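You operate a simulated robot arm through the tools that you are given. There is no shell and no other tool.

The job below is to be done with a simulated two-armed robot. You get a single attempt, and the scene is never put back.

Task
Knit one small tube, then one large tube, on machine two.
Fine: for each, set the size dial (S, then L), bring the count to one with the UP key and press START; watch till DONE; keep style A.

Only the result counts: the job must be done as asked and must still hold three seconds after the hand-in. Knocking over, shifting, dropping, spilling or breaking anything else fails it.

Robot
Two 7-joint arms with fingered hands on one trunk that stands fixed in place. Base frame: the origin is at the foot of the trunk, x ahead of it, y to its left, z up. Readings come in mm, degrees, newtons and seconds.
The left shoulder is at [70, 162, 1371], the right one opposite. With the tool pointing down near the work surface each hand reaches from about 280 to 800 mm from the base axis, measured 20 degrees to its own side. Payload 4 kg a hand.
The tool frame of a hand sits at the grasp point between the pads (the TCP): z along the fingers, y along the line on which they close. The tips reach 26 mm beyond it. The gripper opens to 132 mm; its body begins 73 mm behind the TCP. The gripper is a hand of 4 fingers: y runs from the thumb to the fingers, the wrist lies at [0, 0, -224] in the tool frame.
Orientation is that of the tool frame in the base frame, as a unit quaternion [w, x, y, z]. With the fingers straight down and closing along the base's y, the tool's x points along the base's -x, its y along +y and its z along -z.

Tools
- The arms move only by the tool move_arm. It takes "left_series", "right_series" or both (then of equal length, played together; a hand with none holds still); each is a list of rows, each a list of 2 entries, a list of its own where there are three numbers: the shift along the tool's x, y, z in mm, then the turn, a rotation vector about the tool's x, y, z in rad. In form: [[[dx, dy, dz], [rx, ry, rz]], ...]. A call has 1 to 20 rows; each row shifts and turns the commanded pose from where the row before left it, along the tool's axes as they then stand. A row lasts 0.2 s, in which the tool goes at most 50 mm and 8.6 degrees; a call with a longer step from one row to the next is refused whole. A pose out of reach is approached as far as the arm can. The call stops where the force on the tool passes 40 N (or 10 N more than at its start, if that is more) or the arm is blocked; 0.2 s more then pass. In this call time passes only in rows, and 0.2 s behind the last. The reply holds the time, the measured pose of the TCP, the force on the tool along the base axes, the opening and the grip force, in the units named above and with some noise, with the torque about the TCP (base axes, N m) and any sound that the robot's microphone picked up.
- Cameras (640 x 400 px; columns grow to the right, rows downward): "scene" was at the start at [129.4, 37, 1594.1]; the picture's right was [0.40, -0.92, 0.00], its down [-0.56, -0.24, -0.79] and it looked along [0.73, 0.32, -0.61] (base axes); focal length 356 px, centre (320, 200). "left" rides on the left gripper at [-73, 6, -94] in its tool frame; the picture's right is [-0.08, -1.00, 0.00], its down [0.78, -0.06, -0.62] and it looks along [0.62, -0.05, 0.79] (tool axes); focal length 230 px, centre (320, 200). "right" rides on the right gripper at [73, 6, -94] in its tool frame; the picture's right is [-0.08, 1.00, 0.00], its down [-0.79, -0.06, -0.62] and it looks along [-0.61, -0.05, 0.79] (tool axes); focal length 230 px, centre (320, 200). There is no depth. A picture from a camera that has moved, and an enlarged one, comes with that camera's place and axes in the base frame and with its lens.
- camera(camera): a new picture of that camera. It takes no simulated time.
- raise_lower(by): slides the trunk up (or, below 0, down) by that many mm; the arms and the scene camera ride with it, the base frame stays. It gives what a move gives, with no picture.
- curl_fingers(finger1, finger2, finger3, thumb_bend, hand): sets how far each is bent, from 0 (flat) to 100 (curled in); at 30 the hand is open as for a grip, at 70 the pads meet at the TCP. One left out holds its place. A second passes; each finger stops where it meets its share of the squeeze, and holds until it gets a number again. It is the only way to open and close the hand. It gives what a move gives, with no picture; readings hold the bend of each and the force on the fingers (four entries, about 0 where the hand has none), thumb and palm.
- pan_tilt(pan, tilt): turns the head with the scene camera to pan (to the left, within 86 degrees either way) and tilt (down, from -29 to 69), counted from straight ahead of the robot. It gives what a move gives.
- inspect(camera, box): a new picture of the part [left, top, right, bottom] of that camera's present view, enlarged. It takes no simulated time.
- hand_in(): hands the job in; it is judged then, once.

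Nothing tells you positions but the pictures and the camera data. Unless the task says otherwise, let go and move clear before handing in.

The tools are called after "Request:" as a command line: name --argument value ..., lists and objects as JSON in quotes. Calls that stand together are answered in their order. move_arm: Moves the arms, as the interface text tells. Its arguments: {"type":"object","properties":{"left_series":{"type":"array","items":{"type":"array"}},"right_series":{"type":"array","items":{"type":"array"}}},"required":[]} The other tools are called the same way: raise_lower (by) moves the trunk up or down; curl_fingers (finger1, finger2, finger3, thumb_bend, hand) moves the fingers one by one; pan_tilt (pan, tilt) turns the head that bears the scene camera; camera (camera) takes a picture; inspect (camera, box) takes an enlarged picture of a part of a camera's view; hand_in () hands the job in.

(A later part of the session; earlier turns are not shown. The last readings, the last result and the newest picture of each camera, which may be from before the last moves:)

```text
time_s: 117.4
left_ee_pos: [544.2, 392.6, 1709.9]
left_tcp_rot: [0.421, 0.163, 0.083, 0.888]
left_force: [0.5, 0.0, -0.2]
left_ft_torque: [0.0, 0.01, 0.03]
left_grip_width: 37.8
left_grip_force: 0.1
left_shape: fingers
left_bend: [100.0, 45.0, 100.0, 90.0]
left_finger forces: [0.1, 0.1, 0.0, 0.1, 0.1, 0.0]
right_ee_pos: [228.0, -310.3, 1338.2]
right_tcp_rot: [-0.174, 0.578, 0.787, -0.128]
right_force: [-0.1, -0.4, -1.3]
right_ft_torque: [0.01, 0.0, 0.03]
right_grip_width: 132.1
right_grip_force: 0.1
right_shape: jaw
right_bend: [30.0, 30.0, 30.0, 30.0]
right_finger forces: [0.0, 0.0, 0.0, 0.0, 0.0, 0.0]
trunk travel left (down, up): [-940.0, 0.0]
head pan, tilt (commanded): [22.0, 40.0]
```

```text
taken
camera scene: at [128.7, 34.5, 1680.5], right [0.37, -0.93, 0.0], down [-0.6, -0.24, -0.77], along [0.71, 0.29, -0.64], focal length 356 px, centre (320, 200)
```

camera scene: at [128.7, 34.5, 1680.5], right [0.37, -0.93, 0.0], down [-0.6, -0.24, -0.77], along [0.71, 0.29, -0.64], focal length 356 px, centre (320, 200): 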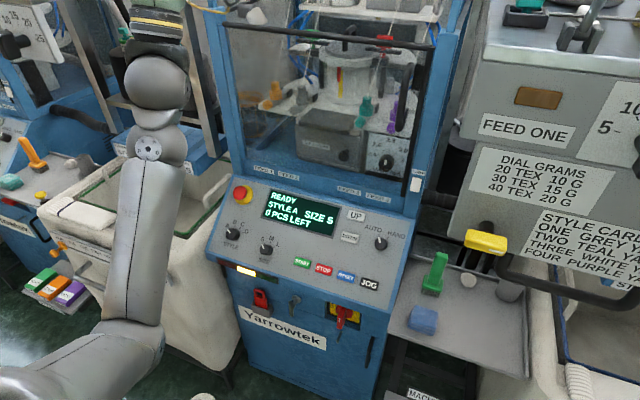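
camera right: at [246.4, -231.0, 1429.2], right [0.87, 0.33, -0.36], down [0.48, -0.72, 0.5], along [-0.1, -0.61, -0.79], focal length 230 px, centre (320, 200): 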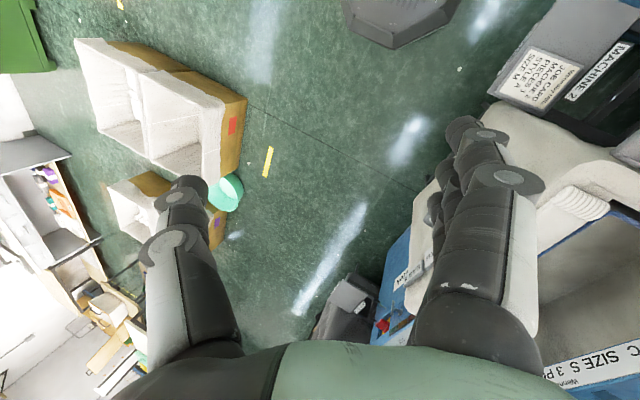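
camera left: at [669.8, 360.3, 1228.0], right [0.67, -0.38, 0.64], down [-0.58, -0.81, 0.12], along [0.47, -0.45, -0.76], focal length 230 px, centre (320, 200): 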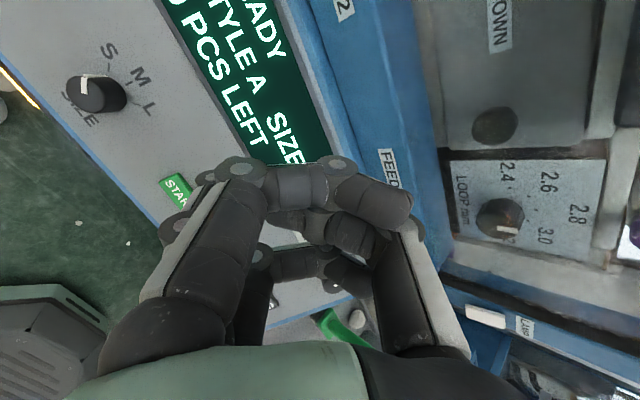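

The elbow has moved nicely to the left side. The wrist is almost straight, so I bend it a bit more backward again and continue the cone swing round to the front.

Request:
move_arm --left_series '[[[18.3, 22.5, -1.9], [-0.1, 0.082, 0]], [[18.3, 22.5, -1.9], [-0.1, 0.082, 0]], [[18.3, 22.5, -1.9], [-0.1, 0.082, 0]], [[18.3, 22.5, -1.9], [-0.1, 0.082, 0]]]'

Request:
move_arm --left_series '[[[-15.3, 11.3, -0.8], [-0.0537, -0.066, 0.098]], [[-15.3, 11.3, -0.8], [-0.0537, -0.066, 0.098]], [[-15.3, 11.3, -0.8], [-0.0537, -0.066, 0.098]], [[-15.3, 11.3, -0.8], [-0.0537, -0.066, 0.098]], [[-15.3, 11.3, -0.8], [-0.0537, -0.066, 0.098]], [[-15.3, 11.3, -0.8], [-0.0537, -0.066, 0.098]], [[-15.3, 11.3, -0.8], [-0.0537, -0.066, 0.098]], [[-15.3, 11.3, -0.8], [-0.0537, -0.066, 0.098]]]'

Request:
camera --camera "scene"

```text
time_s: 118.4
left_ee_pos: [427.4, 390.2, 1722.3]
left_tcp_rot: [0.426, -0.072, -0.028, 0.901]
left_force: [-0.6, -0.2, 0.7]
left_ft_torque: [-0.01, 0.0, -0.01]
left_grip_width: 37.6
left_grip_force: 0.0
left_shape: fingers
left_bend: [100.0, 45.0, 100.0, 90.0]
left_finger forces: [0.1, 0.1, 0.0, 0.1, 0.1, 0.0]
right_ee_pos: [228.3, -311.4, 1339.0]
right_tcp_rot: [-0.176, 0.578, 0.787, -0.127]
right_force: [0.5, -0.3, -0.5]
right_ft_torque: [0.0, 0.0, 0.01]
right_grip_width: 132.1
right_grip_force: 0.1
right_shape: jaw
right_bend: [30.0, 30.0, 30.0, 30.0]
right_finger forces: [0.0, 0.0, 0.0, 0.0, 0.0, 0.0]
trunk travel left (down, up): [-940.0, 0.0]
head pan, tilt (commanded): [22.0, 40.0]
```

```text
time_s: 120.2
left_ee_pos: [490.1, 264.4, 1683.5]
left_tcp_rot: [0.01, 0.068, -0.291, 0.954]
left_force: [0.1, -1.2, 0.6]
left_ft_torque: [0.01, -0.01, 0.0]
left_grip_width: 37.8
left_grip_force: 0.0
left_shape: fingers
left_bend: [100.0, 45.0, 100.0, 90.0]
left_finger forces: [0.0, 0.1, 0.0, 0.0, 0.0, 0.0]
right_ee_pos: [228.1, -311.5, 1338.4]
right_tcp_rot: [-0.175, 0.579, 0.786, -0.128]
right_force: [-0.5, 0.3, -0.2]
right_ft_torque: [-0.01, -0.04, -0.02]
right_grip_width: 131.7
right_grip_force: 0.0
right_shape: jaw
right_bend: [30.0, 30.0, 30.0, 30.0]
right_finger forces: [0.0, 0.1, 0.0, 0.0, 0.0, 0.0]
trunk travel left (down, up): [-940.0, 0.0]
head pan, tilt (commanded): [22.0, 40.0]
```

```text
taken
camera scene: at [128.4, 34.7, 1680.5], right [0.37, -0.93, 0.0], down [-0.6, -0.24, -0.77], along [0.71, 0.29, -0.64], focal length 356 px, centre (320, 200)
```

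scene: 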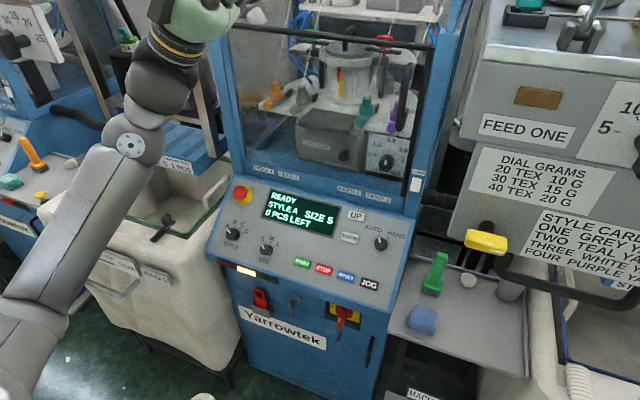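

The elbow now sits out to the left — just what I wanted. I continue the swing so the hand comes round to the front.

Request:
move_arm --left_series '[[[-5.2, 16.5, -0.7], [-0.075, -0.0194, 0.104]], [[-5.2, 16.5, -0.7], [-0.075, -0.0194, 0.104]], [[-5.2, 16.5, -0.7], [-0.075, -0.0194, 0.104]], [[-5.2, 16.5, -0.7], [-0.075, -0.0194, 0.104]], [[-5.2, 16.5, -0.7], [-0.075, -0.0194, 0.104]], [[-5.2, 16.5, -0.7], [-0.075, -0.0194, 0.104]]]'

Request:
camera --camera "scene"

```text
time_s: 121.6
left_ee_pos: [533.8, 208.6, 1611.6]
left_tcp_rot: [-0.283, 0.026, -0.501, 0.818]
left_force: [-0.1, 0.0, -0.4]
left_ft_torque: [0.01, 0.02, 0.03]
left_grip_width: 37.8
left_grip_force: 0.1
left_shape: fingers
left_bend: [100.0, 45.0, 100.0, 90.0]
left_finger forces: [0.0, 0.0, 0.1, 0.1, 0.0, 0.0]
right_ee_pos: [226.8, -311.2, 1337.9]
right_tcp_rot: [-0.174, 0.578, 0.787, -0.128]
right_force: [0.5, -0.4, -0.2]
right_ft_torque: [-0.01, 0.03, 0.04]
right_grip_width: 131.9
right_grip_force: 0.1
right_shape: jaw
right_bend: [30.0, 30.0, 30.0, 30.0]
right_finger forces: [0.0, 0.1, 0.0, 0.1, 0.0, 0.0]
trunk travel left (down, up): [-940.0, 0.0]
head pan, tilt (commanded): [22.0, 40.0]
```

```text
taken
camera scene: at [128.6, 34.4, 1680.5], right [0.37, -0.93, 0.0], down [-0.6, -0.24, -0.77], along [0.71, 0.29, -0.64], focal length 356 px, centre (320, 200)
```

scene: 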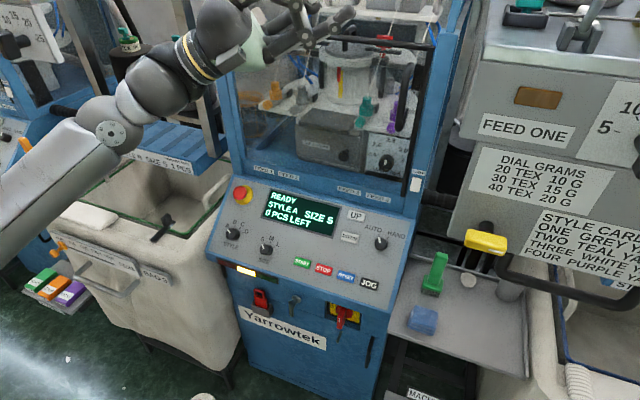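

The elbow is now out to the left with the forearm coming in from that side. I turn the hand about the wrist to point forward-down at the panel (40° pitch), in two parts.

Request:
move_arm --left_series '[[[2.7, 26.9, -1.6], [-0.119, 0.0148, 0.0477]], [[2.7, 26.9, -1.6], [-0.119, 0.0148, 0.0477]], [[2.7, 26.9, -1.6], [-0.119, 0.0148, 0.0477]], [[2.7, 26.9, -1.6], [-0.119, 0.0148, 0.0477]], [[2.7, 26.9, -1.6], [-0.119, 0.0148, 0.0477]], [[2.7, 26.9, -1.6], [-0.119, 0.0148, 0.0477]], [[2.7, 26.9, -1.6], [-0.119, 0.0148, 0.0477]], [[2.7, 26.9, -1.6], [-0.119, 0.0148, 0.0477]]]'

Request:
camera --camera "scene"

```text
time_s: 123.4
left_ee_pos: [598.7, 227.9, 1415.1]
left_tcp_rot: [0.354, -0.013, 0.829, -0.434]
left_force: [0.4, -0.1, -1.0]
left_ft_torque: [-0.04, 0.03, -0.02]
left_grip_width: 37.4
left_grip_force: 0.2
left_shape: fingers
left_bend: [100.0, 45.0, 100.0, 90.0]
left_finger forces: [0.0, 0.0, 0.1, 0.0, 0.1, 0.1]
right_ee_pos: [227.7, -311.0, 1339.2]
right_tcp_rot: [-0.174, 0.578, 0.787, -0.128]
right_force: [0.3, -0.9, 1.1]
right_ft_torque: [0.05, -0.02, 0.03]
right_grip_width: 132.3
right_grip_force: 0.1
right_shape: jaw
right_bend: [30.0, 30.0, 30.0, 30.0]
right_finger forces: [0.0, 0.0, 0.0, 0.0, 0.0, 0.1]
trunk travel left (down, up): [-940.0, 0.0]
head pan, tilt (commanded): [22.0, 40.0]
```

```text
taken
camera scene: at [129.2, 34.1, 1680.5], right [0.37, -0.93, 0.0], down [-0.6, -0.24, -0.77], along [0.71, 0.29, -0.64], focal length 356 px, centre (320, 200)
```

scene: 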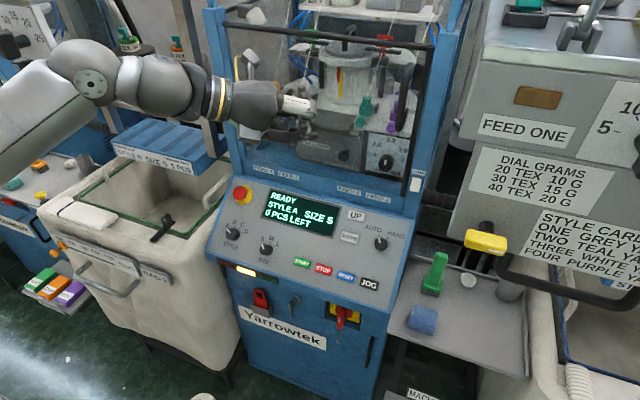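

Very good, no limits. I finish this turn.

Request:
move_arm --left_series '[[[2.7, 26.9, -1.6], [-0.119, 0.0148, 0.0477]], [[2.7, 26.9, -1.6], [-0.119, 0.0148, 0.0477]], [[2.7, 26.9, -1.6], [-0.119, 0.0148, 0.0477]], [[2.7, 26.9, -1.6], [-0.119, 0.0148, 0.0477]], [[2.7, 26.9, -1.6], [-0.119, 0.0148, 0.0477]], [[2.7, 26.9, -1.6], [-0.119, 0.0148, 0.0477]], [[2.7, 26.9, -1.6], [-0.119, 0.0148, 0.0477]]]'

Request:
camera --camera "scene"

```text
time_s: 125.0
left_ee_pos: [607.5, 390.0, 1324.5]
left_tcp_rot: [0.341, 0.001, 0.94, 0.0]
left_force: [-1.3, 1.0, -0.5]
left_ft_torque: [-0.01, 0.03, -0.01]
left_grip_width: 37.6
left_grip_force: 0.1
left_shape: fingers
left_bend: [100.0, 45.0, 100.0, 90.0]
left_finger forces: [0.0, 0.0, 0.1, 0.0, 0.0, 0.0]
right_ee_pos: [226.9, -311.0, 1337.5]
right_tcp_rot: [-0.175, 0.578, 0.787, -0.128]
right_force: [0.4, 0.4, 0.1]
right_ft_torque: [0.02, 0.03, 0.01]
right_grip_width: 132.1
right_grip_force: 0.1
right_shape: jaw
right_bend: [30.0, 30.0, 30.0, 30.0]
right_finger forces: [0.1, 0.0, 0.0, 0.0, 0.1, 0.0]
trunk travel left (down, up): [-940.0, 0.0]
head pan, tilt (commanded): [22.0, 40.0]
```

```text
taken
camera scene: at [128.7, 34.2, 1680.5], right [0.37, -0.93, 0.0], down [-0.6, -0.24, -0.77], along [0.71, 0.29, -0.64], focal length 356 px, centre (320, 200)
```

scene: 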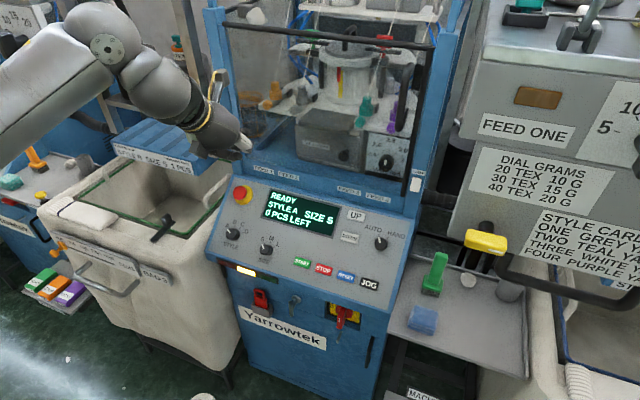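

Now the hand faces the panel with the elbow safely out left, and the head camera sees the whole panel. I shape the hand for pressing with the thumb and move to a hover in front of UP.

Request:
curl_fingers --hand "left" --finger1 100 --finger2 100 --finger3 100 --thumb_bend 45

Request:
move_arm --left_series '[[[3.5, -18.8, 37.9], [0, 0, 0]], [[3.5, -18.8, 37.9], [0, 0, 0]], [[3.5, -18.8, 37.9], [0, 0, 0]], [[3.5, -18.8, 37.9], [0, 0, 0]]]'

Request:
camera --camera "scene"

Request:
camera --camera "left"

```text
time_s: 126.0
left_ee_pos: [608.8, 389.6, 1325.0]
left_tcp_rot: [0.341, 0.001, 0.94, -0.002]
left_force: [-0.2, 0.1, -0.1]
left_ft_torque: [-0.01, 0.01, -0.01]
left_grip_width: 50.8
left_grip_force: 0.1
left_shape: fingers
left_bend: [100.0, 100.0, 100.0, 45.0]
left_finger forces: [0.1, 0.0, 0.1, 0.1, 0.0, 0.1]
right_ee_pos: [226.4, -310.9, 1338.3]
right_tcp_rot: [-0.175, 0.578, 0.786, -0.129]
right_force: [-0.9, -0.4, 0.4]
right_ft_torque: [0.01, -0.03, 0.0]
right_grip_width: 131.9
right_grip_force: 0.1
right_shape: jaw
right_bend: [30.0, 30.0, 30.0, 30.0]
right_finger forces: [0.0, 0.1, 0.0, 0.0, 0.0, 0.1]
trunk travel left (down, up): [-940.0, 0.0]
head pan, tilt (commanded): [22.0, 40.0]
```

```text
time_s: 127.0
left_ee_pos: [695.7, 310.7, 1199.5]
left_tcp_rot: [0.341, 0.001, 0.94, -0.001]
left_force: [0.4, -0.2, 0.2]
left_ft_torque: [-0.03, 0.03, 0.0]
left_grip_width: 50.5
left_grip_force: 0.2
left_shape: fingers
left_bend: [100.0, 100.0, 100.0, 45.0]
left_finger forces: [0.0, 0.1, 0.0, 0.0, 0.0, 0.0]
right_ee_pos: [228.1, -311.4, 1337.4]
right_tcp_rot: [-0.176, 0.578, 0.786, -0.128]
right_force: [0.1, -0.7, 0.8]
right_ft_torque: [-0.01, 0.0, 0.02]
right_grip_width: 132.0
right_grip_force: 0.0
right_shape: jaw
right_bend: [30.0, 30.0, 30.0, 30.0]
right_finger forces: [0.0, 0.1, 0.0, 0.0, 0.0, 0.0]
trunk travel left (down, up): [-940.0, 0.0]
head pan, tilt (commanded): [22.0, 40.0]
```

```text
taken
camera scene: at [130.6, 33.3, 1680.4], right [0.37, -0.93, 0.0], down [-0.6, -0.24, -0.77], along [0.71, 0.29, -0.64], focal length 356 px, centre (320, 200)
```

scene: 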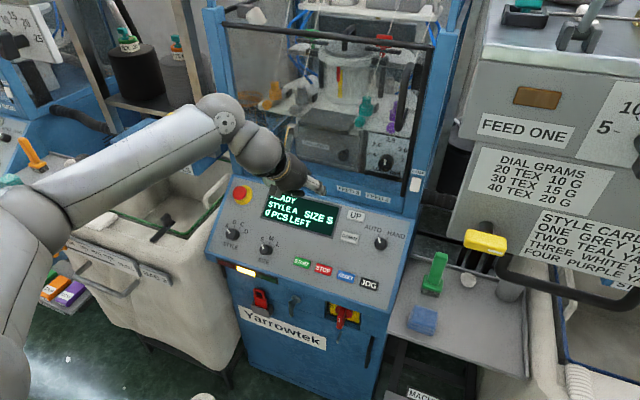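

```text
taken
camera left: at [691.3, 315.6, 1318.7], right [0.06, -1.0, 0.05], down [-1.0, -0.06, -0.03], along [0.03, -0.05, -1.0], focal length 230 px, centre (320, 200)
```

left: 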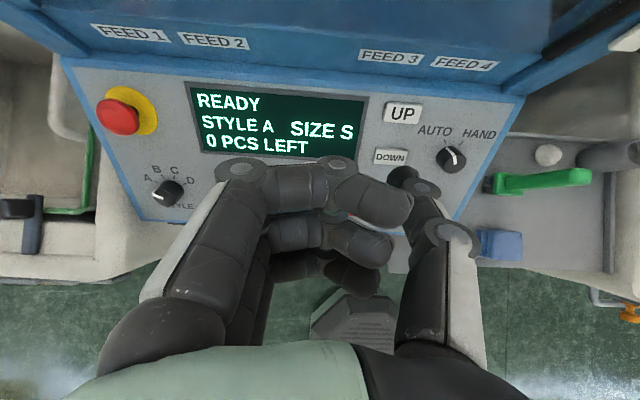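

Everything tracks well now. UP is at about (816, 206, 1037). I move to a 40 mm hover in front of it.

Request:
move_arm --left_series '[[[2.9, -13.4, 32.5], [0, 0, 0]], [[2.9, -13.4, 32.5], [0, 0, 0]], [[2.9, -13.4, 32.5], [0, 0, 0]], [[2.9, -13.4, 32.5], [0, 0, 0]]]'

Request:
camera --camera "left"

Request:
inspect --camera "scene" --box '[200, 150, 420, 290]'

```text
time_s: 128.0
left_ee_pos: [767.2, 259.6, 1092.8]
left_tcp_rot: [0.341, 0.001, 0.94, -0.001]
left_force: [-0.3, 0.0, -0.1]
left_ft_torque: [0.02, 0.0, 0.03]
left_grip_width: 50.4
left_grip_force: 0.0
left_shape: fingers
left_bend: [100.0, 100.0, 100.0, 45.0]
left_finger forces: [0.1, 0.1, 0.1, 0.1, 0.1, 0.0]
right_ee_pos: [228.8, -310.9, 1338.6]
right_tcp_rot: [-0.175, 0.579, 0.786, -0.127]
right_force: [-0.4, -0.1, -0.4]
right_ft_torque: [0.01, 0.01, -0.01]
right_grip_width: 131.9
right_grip_force: 0.0
right_shape: jaw
right_bend: [30.0, 30.0, 30.0, 30.0]
right_finger forces: [0.1, 0.1, 0.0, 0.0, 0.2, 0.0]
trunk travel left (down, up): [-940.0, 0.0]
head pan, tilt (commanded): [22.0, 40.0]
```

```text
taken
camera left: at [763.6, 265.1, 1211.8], right [0.06, -1.0, 0.05], down [-1.0, -0.06, -0.03], along [0.03, -0.05, -1.0], focal length 230 px, centre (320, 200)
```

left: 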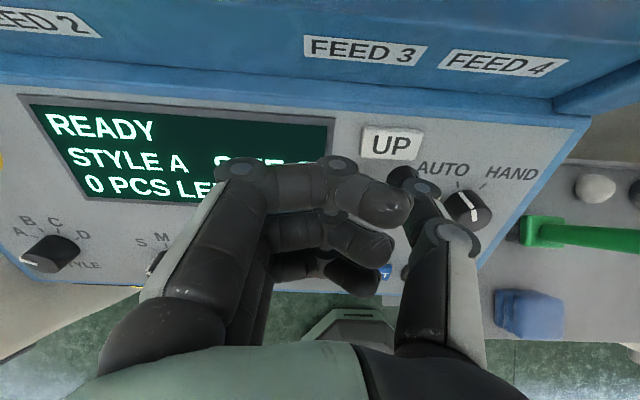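

```text
2.86 times, centred on (310, 220) of scene
camera zoom: at [130.0, 33.4, 1680.4], right [0.37, -0.93, 0.0], down [-0.6, -0.24, -0.77], along [0.71, 0.29, -0.64], focal length 1017 px, centre (349, 143)
```

zoom: 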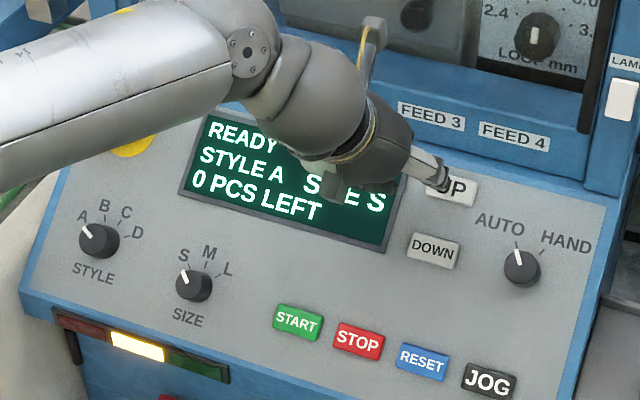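

The thumb tip lines up with UP to within about 2 mm; the key top is about 42 mm beyond the tip. I approach to within about 8 mm.

Request:
move_arm --left_series '[[[-1, -1.2, 17], [0, 0, 0]], [[-1, -1.2, 17], [0, 0, 0]]]'

Request:
inspect --camera "left" --box '[300, 80, 540, 230]'

Request:
inspect --camera "scene" --box '[250, 150, 420, 260]'

```text
time_s: 128.6
left_ee_pos: [792.4, 258.2, 1068.6]
left_tcp_rot: [0.341, 0.002, 0.94, -0.001]
left_force: [0.6, 0.9, 0.6]
left_ft_torque: [0.0, -0.02, -0.02]
left_grip_width: 50.8
left_grip_force: 0.0
left_shape: fingers
left_bend: [100.0, 100.0, 100.0, 45.0]
left_finger forces: [0.0, 0.0, 0.0, 0.0, 0.0, 0.0]
right_ee_pos: [228.4, -312.0, 1337.8]
right_tcp_rot: [-0.176, 0.578, 0.786, -0.127]
right_force: [0.5, -0.6, 0.1]
right_ft_torque: [0.04, -0.01, 0.01]
right_grip_width: 132.2
right_grip_force: 0.0
right_shape: jaw
right_bend: [30.0, 30.0, 30.0, 30.0]
right_finger forces: [0.1, 0.1, 0.1, 0.0, 0.0, 0.0]
trunk travel left (down, up): [-940.0, 0.0]
head pan, tilt (commanded): [22.0, 40.0]
```

```text
2.67 times, centred on (420, 155) of left
camera zoom: at [787.3, 262.9, 1187.4], right [0.06, -1.0, 0.05], down [-1.0, -0.06, -0.03], along [0.03, -0.05, -1.0], focal length 614 px, centre (53, 320)
```

zoom: 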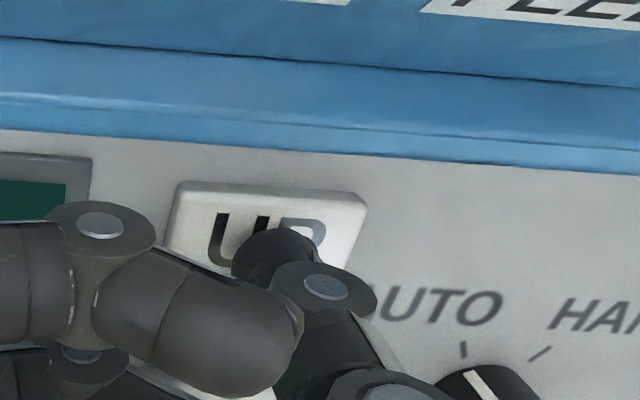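

```text
3.64 times, centred on (335, 205) of scene
camera zoom: at [130.5, 33.2, 1680.4], right [0.37, -0.93, 0.0], down [-0.6, -0.24, -0.77], along [0.71, 0.29, -0.64], focal length 1294 px, centre (266, 182)
```

zoom: 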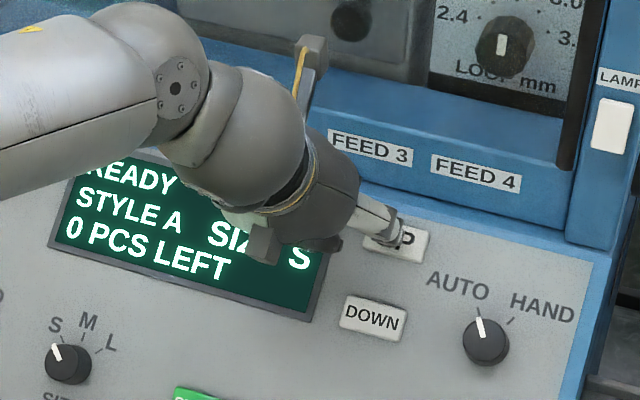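

The thumb tip is right above the UP key, and the display stays readable. I press in small steps and come straight back.

Request:
move_arm --left_series '[[[0, 0, 4], [0, 0, 0]], [[0, 0, 3], [0, 0, 0]], [[0, 0, 3], [0, 0, 0]]]'

Request:
inspect --camera "scene" --box '[250, 150, 420, 260]'

```text
time_s: 129.4
left_ee_pos: [796.5, 256.0, 1063.8]
left_tcp_rot: [0.342, 0.001, 0.94, -0.002]
left_force: [-1.6, 0.1, 2.3]
left_ft_torque: [-0.15, 0.03, -0.11]
left_grip_width: 50.6
left_grip_force: 1.0
left_shape: fingers
left_bend: [100.0, 100.0, 100.0, 45.0]
left_finger forces: [0.0, 0.1, 0.1, 0.1, 2.8, 0.0]
right_ee_pos: [224.7, -311.6, 1338.0]
right_tcp_rot: [-0.175, 0.578, 0.787, -0.128]
right_force: [-1.0, -0.5, 0.1]
right_ft_torque: [-0.03, -0.01, -0.01]
right_grip_width: 131.8
right_grip_force: 0.0
right_shape: jaw
right_bend: [30.0, 30.0, 30.0, 30.0]
right_finger forces: [0.0, 0.1, 0.0, 0.1, 0.1, 0.1]
trunk travel left (down, up): [-940.0, 0.0]
head pan, tilt (commanded): [22.0, 40.0]
heard: click
```

```text
3.64 times, centred on (335, 205) of scene
camera zoom: at [126.8, 34.1, 1680.7], right [0.37, -0.93, 0.0], down [-0.6, -0.24, -0.77], along [0.71, 0.29, -0.64], focal length 1294 px, centre (266, 182)
```

zoom: 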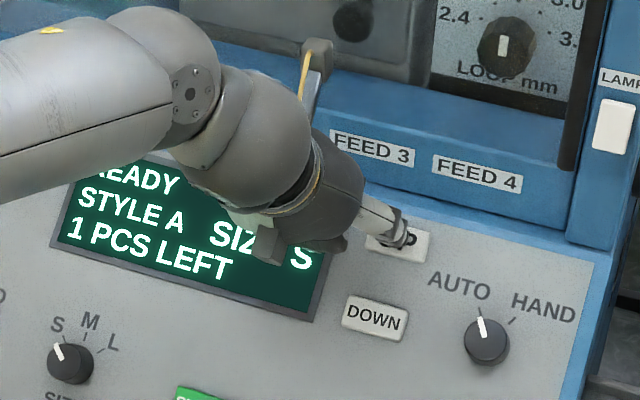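

A click, and the display reads 1 PCS LEFT with only a light touch. I retreat straight off the key and go on to START.

Request:
move_arm --left_series '[[[0, 0, -15], [0, 0, 0]], [[0, 0, -25], [0, 0, 0]], [[0, 0, -30], [0, 0, 0]]]'

Request:
camera --camera "scene"

Request:
camera --camera "left"

```text
time_s: 130.2
left_ee_pos: [750.2, 260.0, 1117.5]
left_tcp_rot: [0.341, 0.001, 0.94, -0.002]
left_force: [-1.2, 0.5, 0.7]
left_ft_torque: [-0.04, -0.02, 0.04]
left_grip_width: 50.6
left_grip_force: 0.1
left_shape: fingers
left_bend: [100.0, 100.0, 100.0, 45.0]
left_finger forces: [0.0, 0.0, 0.0, 0.0, 0.0, 0.0]
right_ee_pos: [226.5, -310.6, 1338.6]
right_tcp_rot: [-0.174, 0.579, 0.787, -0.128]
right_force: [0.1, -0.7, 0.5]
right_ft_torque: [0.03, -0.03, -0.01]
right_grip_width: 131.9
right_grip_force: 0.1
right_shape: jaw
right_bend: [30.0, 30.0, 30.0, 30.0]
right_finger forces: [0.0, 0.0, 0.0, 0.1, 0.0, 0.0]
trunk travel left (down, up): [-940.0, 0.0]
head pan, tilt (commanded): [22.0, 40.0]
```

```text
taken
camera scene: at [127.0, 34.7, 1680.6], right [0.37, -0.93, 0.0], down [-0.6, -0.24, -0.77], along [0.71, 0.29, -0.64], focal length 356 px, centre (320, 200)
```

scene: 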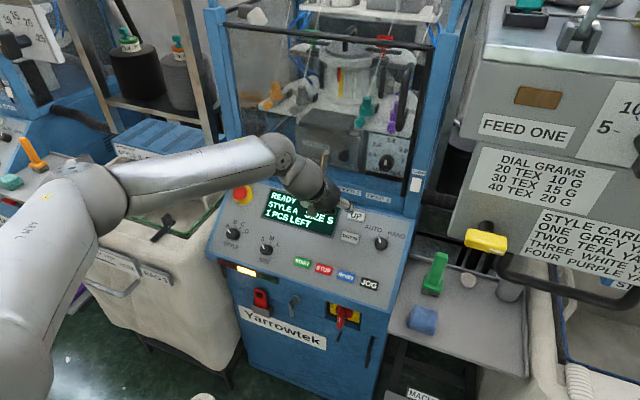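

```text
taken
camera left: at [746.6, 265.7, 1236.5], right [0.06, -1.0, 0.05], down [-1.0, -0.06, -0.03], along [0.03, -0.05, -1.0], focal length 230 px, centre (320, 200)
```

left: 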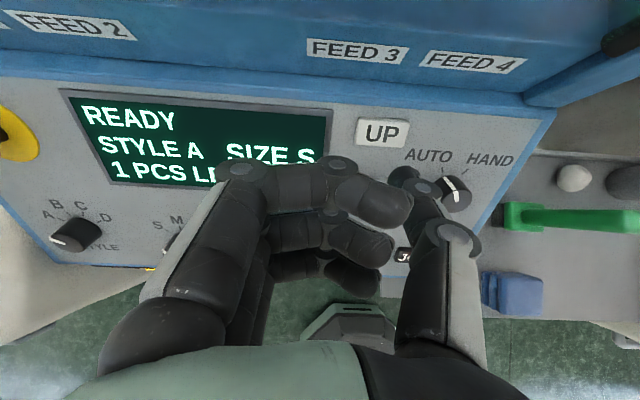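

Next is START at about (688, 310, 942). I slide the hand across in front of the panel to a hover over START.

Request:
move_arm --left_series '[[[32, 20.2, 0], [0, 0, 0]], [[32, 20.2, 0], [0, 0, 0]], [[32, 20.2, 0], [0, 0, 0]], [[32, 20.2, 0], [0, 0, 0]], [[32, 20.2, 0], [0, 0, 0]]]'

Request:
camera --camera "left"

Request:
camera --camera "scene"

```text
time_s: 131.4
left_ee_pos: [630.1, 355.2, 1013.9]
left_tcp_rot: [0.34, 0.001, 0.94, -0.002]
left_force: [0.7, 0.8, -0.3]
left_ft_torque: [0.0, 0.01, -0.03]
left_grip_width: 50.6
left_grip_force: 0.1
left_shape: fingers
left_bend: [100.0, 100.0, 100.0, 45.0]
left_finger forces: [0.0, 0.0, 0.0, 0.1, 0.0, 0.1]
right_ee_pos: [226.2, -309.6, 1339.1]
right_tcp_rot: [-0.174, 0.579, 0.786, -0.128]
right_force: [-1.0, 1.0, -0.3]
right_ft_torque: [-0.02, -0.04, 0.03]
right_grip_width: 131.9
right_grip_force: 0.0
right_shape: jaw
right_bend: [30.0, 30.0, 30.0, 30.0]
right_finger forces: [0.0, 0.1, 0.1, 0.1, 0.0, 0.0]
trunk travel left (down, up): [-940.0, 0.0]
head pan, tilt (commanded): [22.0, 40.0]
```

```text
taken
camera left: at [625.8, 361.2, 1132.5], right [0.06, -1.0, 0.05], down [-1.0, -0.06, -0.03], along [0.03, -0.05, -1.0], focal length 230 px, centre (320, 200)
```

left: 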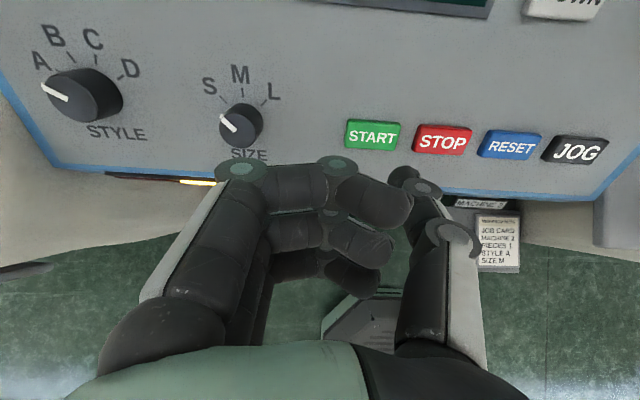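

```text
taken
camera scene: at [127.2, 35.9, 1680.6], right [0.37, -0.93, 0.0], down [-0.6, -0.24, -0.77], along [0.71, 0.29, -0.64], focal length 356 px, centre (320, 200)
```

scene: 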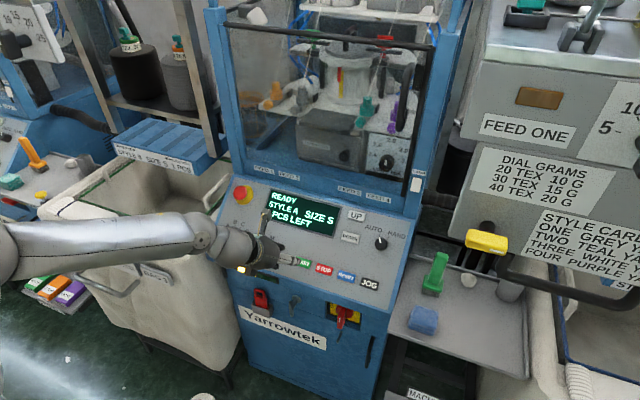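

START appears slightly to the thumb's left; I correct by 8.5 mm and approach to about 8 mm.

Request:
move_arm --left_series '[[[0, 8.5, 16], [0, 0, 0]], [[0, 0, 18], [0, 0, 0]], [[0, 0, 14], [0, 0, 0]]]'

Request:
inspect --camera "left" --box '[300, 80, 540, 230]'

Request:
inspect --camera "scene" --box '[230, 170, 400, 290]'

```text
time_s: 132.2
left_ee_pos: [661.7, 365.3, 976.8]
left_tcp_rot: [0.342, 0.001, 0.94, -0.001]
left_force: [0.6, 0.1, -0.7]
left_ft_torque: [-0.03, 0.0, 0.0]
left_grip_width: 50.5
left_grip_force: 0.0
left_shape: fingers
left_bend: [100.0, 100.0, 100.0, 45.0]
left_finger forces: [0.0, 0.0, 0.1, 0.1, 0.0, 0.0]
right_ee_pos: [226.8, -311.0, 1338.0]
right_tcp_rot: [-0.174, 0.578, 0.787, -0.128]
right_force: [-1.0, -0.1, 1.1]
right_ft_torque: [-0.02, -0.03, 0.02]
right_grip_width: 132.1
right_grip_force: 0.1
right_shape: jaw
right_bend: [30.0, 30.0, 30.0, 30.0]
right_finger forces: [0.0, 0.1, 0.1, 0.0, 0.1, 0.0]
trunk travel left (down, up): [-940.0, 0.0]
head pan, tilt (commanded): [22.0, 40.0]
```

```text
2.67 times, centred on (420, 155) of left
camera zoom: at [656.8, 371.0, 1095.4], right [0.06, -1.0, 0.05], down [-1.0, -0.06, -0.03], along [0.03, -0.05, -1.0], focal length 614 px, centre (53, 320)
```

zoom: 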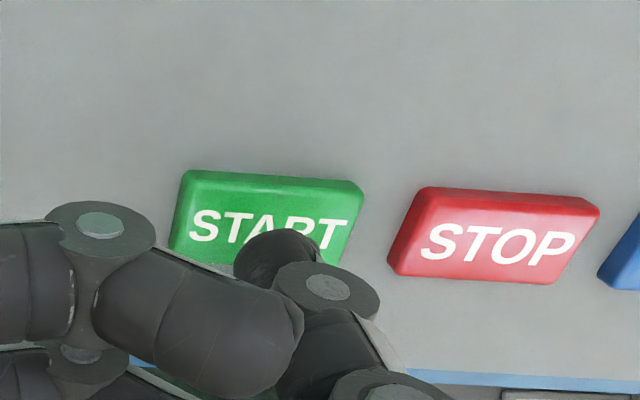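

```text
3.33 times, centred on (315, 230) of scene
camera zoom: at [129.3, 33.9, 1680.5], right [0.37, -0.93, 0.0], down [-0.6, -0.24, -0.77], along [0.71, 0.29, -0.64], focal length 1187 px, centre (337, 100)
```

zoom: 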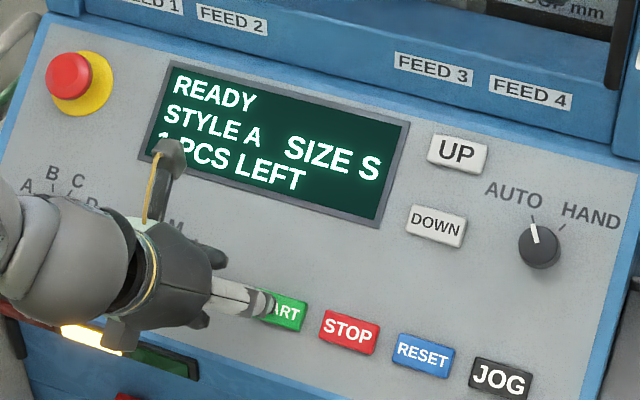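

The thumb tip is over START (key center a little up-slope). I shift 4 mm up-slope and press in small steps.

Request:
move_arm --left_series '[[[-4, 0, 3], [0, 0, 0]], [[0, 0, 3], [0, 0, 0]], [[0, 0, 3], [0, 0, 0]]]'

Request:
inspect --camera "scene" --box '[230, 170, 400, 290]'

```text
time_s: 133.0
left_ee_pos: [669.7, 365.6, 971.8]
left_tcp_rot: [0.342, 0.0, 0.94, -0.001]
left_force: [-0.5, -0.3, -0.4]
left_ft_torque: [-0.02, 0.03, 0.0]
left_grip_width: 50.7
left_grip_force: 0.0
left_shape: fingers
left_bend: [100.0, 100.0, 100.0, 45.0]
left_finger forces: [0.0, 0.0, 0.0, 0.0, 0.0, 0.0]
right_ee_pos: [228.0, -310.6, 1338.1]
right_tcp_rot: [-0.175, 0.578, 0.787, -0.128]
right_force: [0.1, 0.7, 0.5]
right_ft_torque: [-0.01, 0.0, 0.04]
right_grip_width: 131.8
right_grip_force: 0.0
right_shape: jaw
right_bend: [30.0, 30.0, 30.0, 30.0]
right_finger forces: [0.0, 0.0, 0.0, 0.0, 0.0, 0.0]
trunk travel left (down, up): [-940.0, 0.0]
head pan, tilt (commanded): [22.0, 40.0]
```

```text
3.33 times, centred on (315, 230) of scene
camera zoom: at [128.9, 34.1, 1680.5], right [0.37, -0.93, 0.0], down [-0.6, -0.24, -0.77], along [0.71, 0.29, -0.64], focal length 1187 px, centre (337, 100)
```

zoom: 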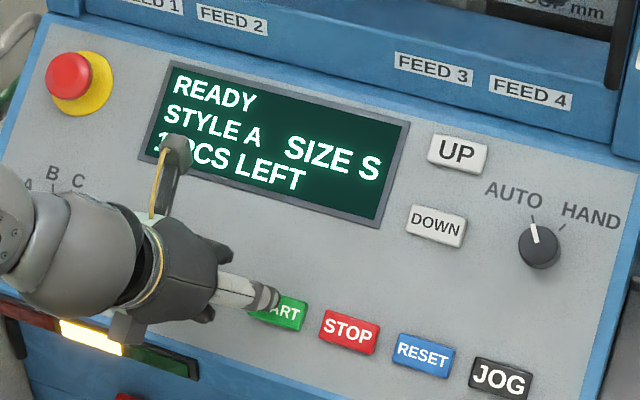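

No contact yet; the display shows READY, SIZE S, 1 PCS LEFT. I keep pressing in 3 mm steps.

Request:
move_arm --left_series '[[[0, 0, 3], [0, 0, 0]], [[0, 0, 2.5], [0, 0, 0]]]'

Request:
inspect --camera "scene" --box '[230, 170, 400, 290]'

```text
time_s: 133.6
left_ee_pos: [674.1, 366.8, 965.9]
left_tcp_rot: [0.341, 0.0, 0.94, -0.001]
left_force: [-2.3, 1.0, 1.9]
left_ft_torque: [-0.1, -0.02, -0.04]
left_grip_width: 50.6
left_grip_force: 0.5
left_shape: fingers
left_bend: [100.0, 100.0, 100.0, 45.0]
left_finger forces: [0.0, 0.0, 0.0, 0.0, 2.1, 0.0]
right_ee_pos: [226.8, -311.2, 1339.5]
right_tcp_rot: [-0.175, 0.578, 0.787, -0.128]
right_force: [0.0, 0.6, 0.3]
right_ft_torque: [0.0, -0.01, 0.0]
right_grip_width: 131.9
right_grip_force: 0.1
right_shape: jaw
right_bend: [30.0, 30.0, 30.0, 30.0]
right_finger forces: [0.1, 0.1, 0.0, 0.1, 0.0, 0.1]
trunk travel left (down, up): [-940.0, 0.0]
head pan, tilt (commanded): [22.0, 40.0]
heard: click
```

```text
3.33 times, centred on (315, 230) of scene
camera zoom: at [128.1, 34.1, 1680.6], right [0.37, -0.93, 0.0], down [-0.6, -0.24, -0.77], along [0.71, 0.29, -0.64], focal length 1187 px, centre (337, 100)
```

zoom: 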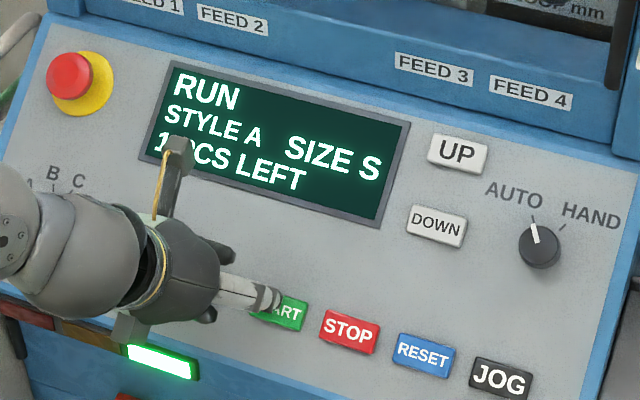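

It clicked: the display reads RUN with the green lamp. I retreat from START and wait while watching the display.

Request:
move_arm --left_series '[[[0, 0, -10], [0, 0, 0]], [[0, 0, -25], [0, 0, 0]], [[0, 0, -35], [0, 0, 0]], [[0, 0, 0], [0, 0, 0]], [[0, 0, 0], [0, 0, 0]], [[0, 0, 0], [0, 0, 0]], [[0, 0, 0], [0, 0, 0]], [[0, 0, 0], [0, 0, 0]]]'

Request:
inspect --camera "scene" --box '[200, 170, 400, 290]'

Request:
camera --camera "left"

```text
time_s: 135.4
left_ee_pos: [626.3, 368.4, 1023.3]
left_tcp_rot: [0.341, 0.0, 0.94, -0.001]
left_force: [0.5, 0.5, 0.0]
left_ft_torque: [-0.04, -0.01, -0.02]
left_grip_width: 50.7
left_grip_force: 0.1
left_shape: fingers
left_bend: [100.0, 100.0, 100.0, 45.0]
left_finger forces: [0.0, 0.0, 0.1, 0.1, 0.0, 0.0]
right_ee_pos: [227.0, -311.0, 1338.3]
right_tcp_rot: [-0.175, 0.578, 0.787, -0.128]
right_force: [0.3, 0.0, 0.7]
right_ft_torque: [0.01, 0.02, 0.0]
right_grip_width: 132.0
right_grip_force: 0.1
right_shape: jaw
right_bend: [30.0, 30.0, 30.0, 30.0]
right_finger forces: [0.0, 0.1, 0.0, 0.0, 0.0, 0.0]
trunk travel left (down, up): [-940.0, 0.0]
head pan, tilt (commanded): [22.0, 40.0]
```

```text
3.20 times, centred on (300, 230) of scene
camera zoom: at [129.4, 34.2, 1680.4], right [0.37, -0.93, 0.0], down [-0.6, -0.24, -0.77], along [0.71, 0.29, -0.64], focal length 1139 px, centre (384, 104)
```

zoom: 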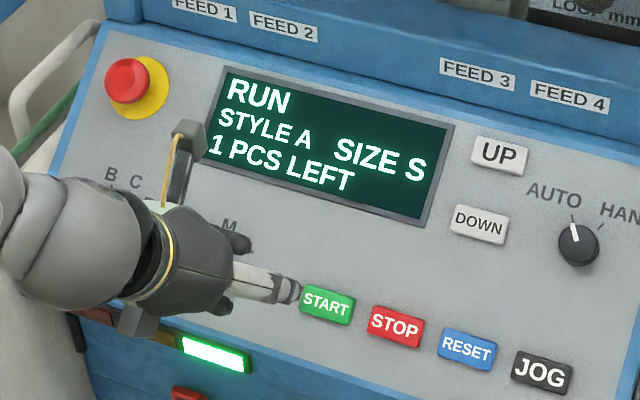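

```text
taken
camera left: at [622.5, 374.0, 1142.6], right [0.06, -1.0, 0.05], down [-1.0, -0.06, -0.03], along [0.03, -0.05, -1.0], focal length 230 px, centre (320, 200)
```

left: 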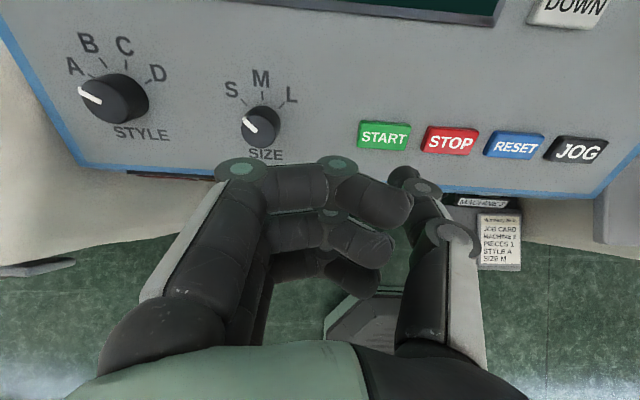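

Still RUN. I wait with the arms at rest, watching the display.

Request:
move_arm --left_series '[[[0, 0, 0], [0, 0, 0]], [[0, 0, 0], [0, 0, 0]], [[0, 0, 0], [0, 0, 0]], [[0, 0, 0], [0, 0, 0]], [[0, 0, 0], [0, 0, 0]], [[0, 0, 0], [0, 0, 0]], [[0, 0, 0], [0, 0, 0]], [[0, 0, 0], [0, 0, 0]], [[0, 0, 0], [0, 0, 0]], [[0, 0, 0], [0, 0, 0]], [[0, 0, 0], [0, 0, 0]], [[0, 0, 0], [0, 0, 0]], [[0, 0, 0], [0, 0, 0]], [[0, 0, 0], [0, 0, 0]], [[0, 0, 0], [0, 0, 0]], [[0, 0, 0], [0, 0, 0]], [[0, 0, 0], [0, 0, 0]], [[0, 0, 0], [0, 0, 0]], [[0, 0, 0], [0, 0, 0]], [[0, 0, 0], [0, 0, 0]]]'

Request:
inspect --camera "scene" --box '[200, 170, 400, 290]'

```text
time_s: 139.6
left_ee_pos: [625.6, 369.2, 1023.7]
left_tcp_rot: [0.341, 0.0, 0.94, -0.001]
left_force: [0.7, -0.3, 0.2]
left_ft_torque: [-0.01, -0.01, -0.01]
left_grip_width: 50.9
left_grip_force: 0.0
left_shape: fingers
left_bend: [100.0, 100.0, 100.0, 45.0]
left_finger forces: [0.0, 0.0, 0.0, 0.0, 0.0, 0.0]
right_ee_pos: [227.7, -310.8, 1338.8]
right_tcp_rot: [-0.174, 0.578, 0.787, -0.128]
right_force: [0.3, -0.6, -0.4]
right_ft_torque: [0.02, -0.01, 0.01]
right_grip_width: 131.9
right_grip_force: 0.0
right_shape: jaw
right_bend: [30.0, 30.0, 30.0, 30.0]
right_finger forces: [0.0, 0.0, 0.1, 0.0, 0.0, 0.0]
trunk travel left (down, up): [-940.0, 0.0]
head pan, tilt (commanded): [22.0, 40.0]
```

```text
3.20 times, centred on (300, 230) of scene
camera zoom: at [128.8, 34.2, 1680.5], right [0.37, -0.93, 0.0], down [-0.6, -0.24, -0.77], along [0.71, 0.29, -0.64], focal length 1139 px, centre (384, 104)
```

zoom: 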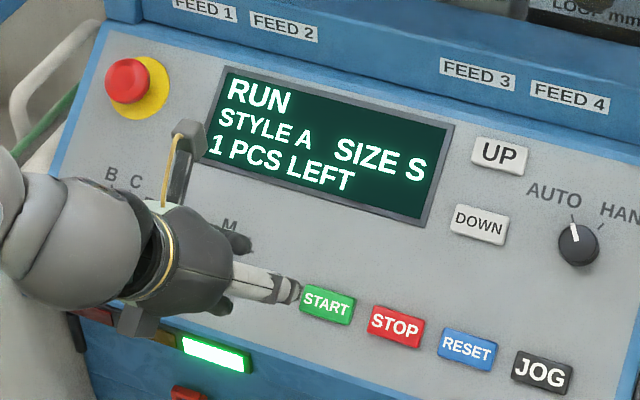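

Still running. Meanwhile I move the hand, well off the panel, to a hover over the SIZE dial and ready the grip, without touching anything.

Request:
move_arm --left_series '[[[-3, 17.2, -1], [0, 0.044, 0]], [[-3, 17.2, -1], [0, 0.043, 0]], [[0, 17.2, -1], [0, 0, 0]]]'

Request:
curl_fingers --hand "left" --finger1 100 --finger2 45 --finger3 100 --thumb_bend 45

Request:
camera --camera "left"

Request:
inspect --camera "scene" --box '[200, 170, 400, 290]'

```text
time_s: 140.4
left_ee_pos: [630.0, 422.9, 1025.7]
left_tcp_rot: [0.299, 0.001, 0.954, -0.001]
left_force: [0.1, 0.8, 0.1]
left_ft_torque: [0.0, 0.02, -0.01]
left_grip_width: 50.8
left_grip_force: 0.0
left_shape: fingers
left_bend: [100.0, 100.0, 100.0, 45.0]
left_finger forces: [0.0, 0.0, 0.0, 0.0, 0.0, 0.1]
right_ee_pos: [226.5, -310.7, 1338.8]
right_tcp_rot: [-0.175, 0.579, 0.786, -0.128]
right_force: [-0.1, 0.2, -0.3]
right_ft_torque: [-0.01, -0.01, 0.03]
right_grip_width: 132.2
right_grip_force: 0.0
right_shape: jaw
right_bend: [30.0, 30.0, 30.0, 30.0]
right_finger forces: [0.0, 0.0, 0.0, 0.0, 0.0, 0.0]
trunk travel left (down, up): [-940.0, 0.0]
head pan, tilt (commanded): [22.0, 40.0]
```

```text
time_s: 141.4
left_ee_pos: [630.9, 420.2, 1026.5]
left_tcp_rot: [0.299, 0.001, 0.954, -0.001]
left_force: [0.2, 0.4, -0.1]
left_ft_torque: [-0.01, 0.01, -0.02]
left_grip_width: 50.7
left_grip_force: 0.1
left_shape: fingers
left_bend: [100.0, 45.0, 100.0, 45.0]
left_finger forces: [0.0, 0.1, 0.0, 0.0, 0.1, 0.0]
right_ee_pos: [226.8, -311.5, 1337.9]
right_tcp_rot: [-0.175, 0.578, 0.787, -0.128]
right_force: [-0.6, 0.9, -0.6]
right_ft_torque: [0.02, 0.04, 0.03]
right_grip_width: 131.9
right_grip_force: 0.1
right_shape: jaw
right_bend: [30.0, 30.0, 30.0, 30.0]
right_finger forces: [0.1, 0.0, 0.0, 0.0, 0.0, 0.0]
trunk travel left (down, up): [-940.0, 0.0]
head pan, tilt (commanded): [22.0, 40.0]
```

```text
taken
camera left: at [636.2, 425.9, 1144.8], right [0.06, -1.0, 0.05], down [-1.0, -0.06, 0.06], along [-0.05, -0.05, -1.0], focal length 230 px, centre (320, 200)
```

left: 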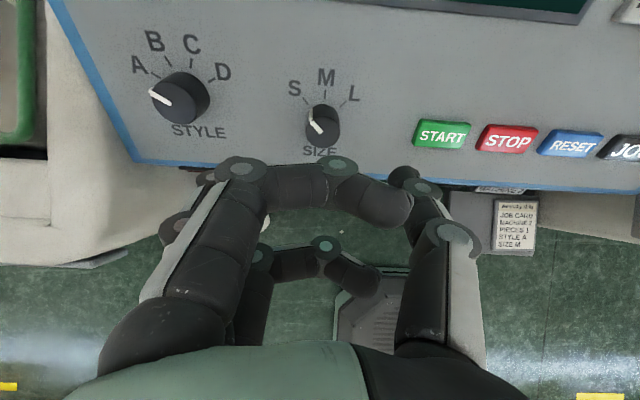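

```text
3.20 times, centred on (300, 230) of scene
camera zoom: at [129.0, 34.1, 1680.5], right [0.37, -0.93, 0.0], down [-0.6, -0.24, -0.77], along [0.71, 0.29, -0.64], focal length 1139 px, centre (384, 104)
```

zoom: 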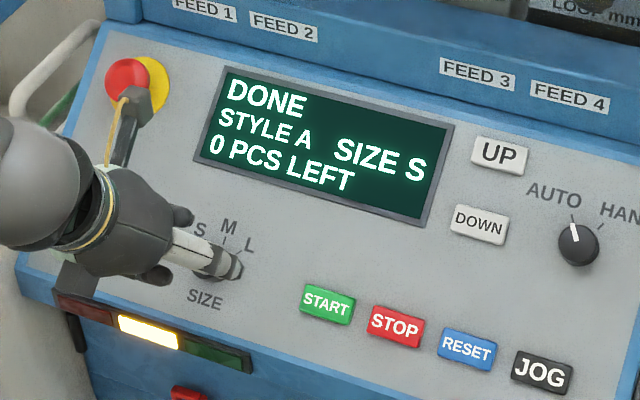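

The display reads DONE, 0 PCS LEFT — the small tube is finished. Now the dial must go to L; I turn the hand −45° at the hover first, so that one grip can carry the knob through +90°.

Request:
move_arm --left_series '[[[0, 0.5, 0], [0, 0, -0.131]], [[0, 0, 0], [0, 0, -0.131]], [[0, 0, 0], [0, 0, -0.131]], [[0, 0, 0], [0, 0, -0.131]], [[0, 0, 0], [0, 0, -0.131]], [[0, 0, 0], [0, 0, -0.131]]]'

Request:
camera --camera "left"

Request:
camera --camera "scene"

```text
time_s: 142.8
left_ee_pos: [631.0, 418.7, 1026.4]
left_tcp_rot: [0.277, -0.366, 0.881, -0.116]
left_force: [0.0, 0.8, -0.1]
left_ft_torque: [0.0, -0.03, -0.02]
left_grip_width: 50.6
left_grip_force: 0.1
left_shape: fingers
left_bend: [100.0, 45.0, 100.0, 45.0]
left_finger forces: [0.0, 0.0, 0.1, 0.0, 0.0, 0.0]
right_ee_pos: [226.9, -311.2, 1338.5]
right_tcp_rot: [-0.175, 0.579, 0.786, -0.128]
right_force: [0.0, -0.6, 0.0]
right_ft_torque: [-0.01, -0.01, -0.03]
right_grip_width: 132.0
right_grip_force: 0.2
right_shape: jaw
right_bend: [30.0, 30.0, 30.0, 30.0]
right_finger forces: [0.0, 0.1, 0.0, 0.0, 0.0, 0.0]
trunk travel left (down, up): [-940.0, 0.0]
head pan, tilt (commanded): [22.0, 40.0]
```

```text
taken
camera left: at [616.9, 474.9, 1130.6], right [0.62, -0.65, 0.44], down [-0.77, -0.6, 0.21], along [0.12, -0.47, -0.87], focal length 230 px, centre (320, 200)
```

left: 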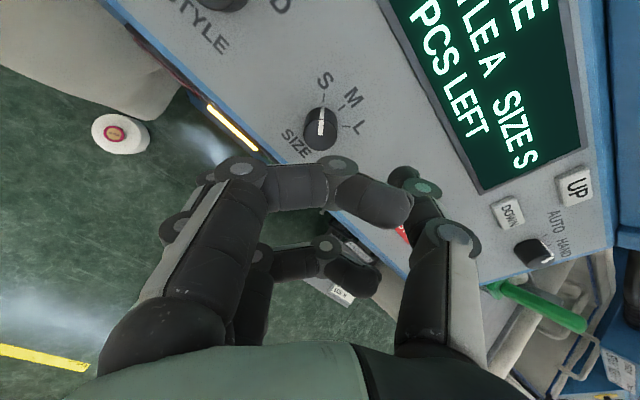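

```text
taken
camera scene: at [128.8, 34.3, 1680.5], right [0.37, -0.93, 0.0], down [-0.6, -0.24, -0.77], along [0.71, 0.29, -0.64], focal length 356 px, centre (320, 200)
```

scene: 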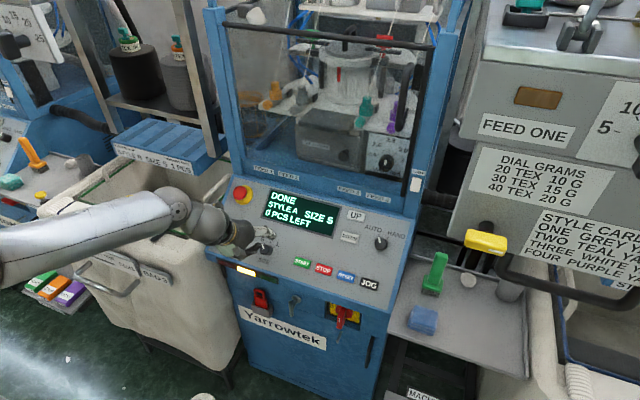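

The yaw works and the knob is centred. I test the whole +90° turn freely at this hover before gripping, to be sure no joint limit spoils it.

Request:
move_arm --left_series '[[[0, 0, 0], [0, 0, 0.131]], [[0, 0, 0], [0, 0, 0.131]], [[0, 0, 0], [0, 0, 0.131]], [[0, 0, 0], [0, 0, 0.131]], [[0, 0, 0], [0, 0, 0.131]], [[0, 0, 0], [0, 0, 0.131]], [[0, 0, 0], [0, 0, 0.131]], [[0, 0, 0], [0, 0, 0.131]], [[0, 0, 0], [0, 0, 0.131]], [[0, 0, 0], [0, 0, 0.131]], [[0, 0, 0], [0, 0, 0.131]], [[0, 0, 0], [0, 0, 0.131]], [[0, 0, 0], [0, 0, 0.1]]]'

Request:
camera --camera "left"

Request:
camera --camera "scene"

```text
time_s: 145.6
left_ee_pos: [676.0, 274.4, 1042.2]
left_tcp_rot: [0.266, 0.4, 0.867, 0.133]
left_force: [0.5, -1.1, 0.4]
left_ft_torque: [-0.01, 0.07, 0.01]
left_grip_width: 50.6
left_grip_force: 0.0
left_shape: fingers
left_bend: [100.0, 45.0, 100.0, 45.0]
left_finger forces: [0.0, 0.1, 0.0, 0.1, 0.1, 0.0]
left hand out of reach, approached as far as the arm can: row 10, 11, 12, 13
right_ee_pos: [227.3, -313.5, 1337.7]
right_tcp_rot: [-0.176, 0.578, 0.787, -0.128]
right_force: [-0.2, -0.5, 0.7]
right_ft_torque: [0.04, -0.01, -0.01]
right_grip_width: 132.1
right_grip_force: 0.0
right_shape: jaw
right_bend: [30.0, 30.0, 30.0, 30.0]
right_finger forces: [0.1, 0.1, 0.0, 0.1, 0.0, 0.1]
trunk travel left (down, up): [-940.0, 0.0]
head pan, tilt (commanded): [22.0, 40.0]
```

```text
taken
camera left: at [665.9, 220.2, 1147.8], right [-0.58, -0.7, -0.41], down [-0.81, 0.55, 0.2], along [0.08, 0.45, -0.89], focal length 230 px, centre (320, 200)
```

left: 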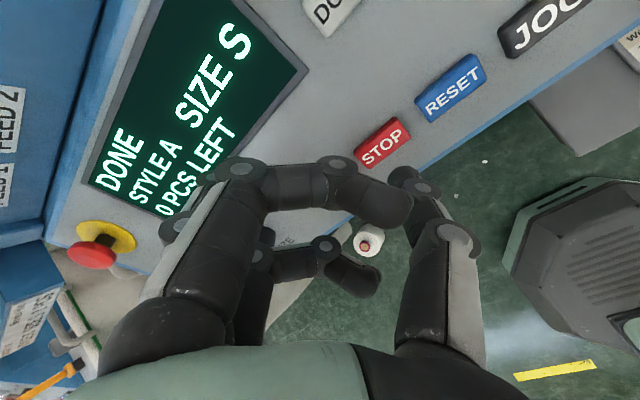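

```text
taken
camera scene: at [128.4, 32.1, 1680.5], right [0.37, -0.93, 0.0], down [-0.6, -0.24, -0.77], along [0.71, 0.29, -0.64], focal length 356 px, centre (320, 200)
```

scene: 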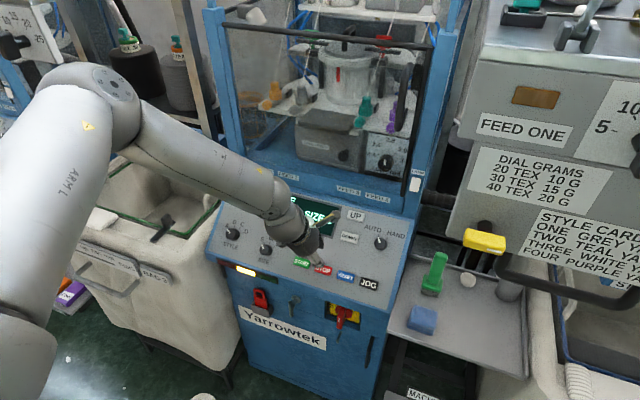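

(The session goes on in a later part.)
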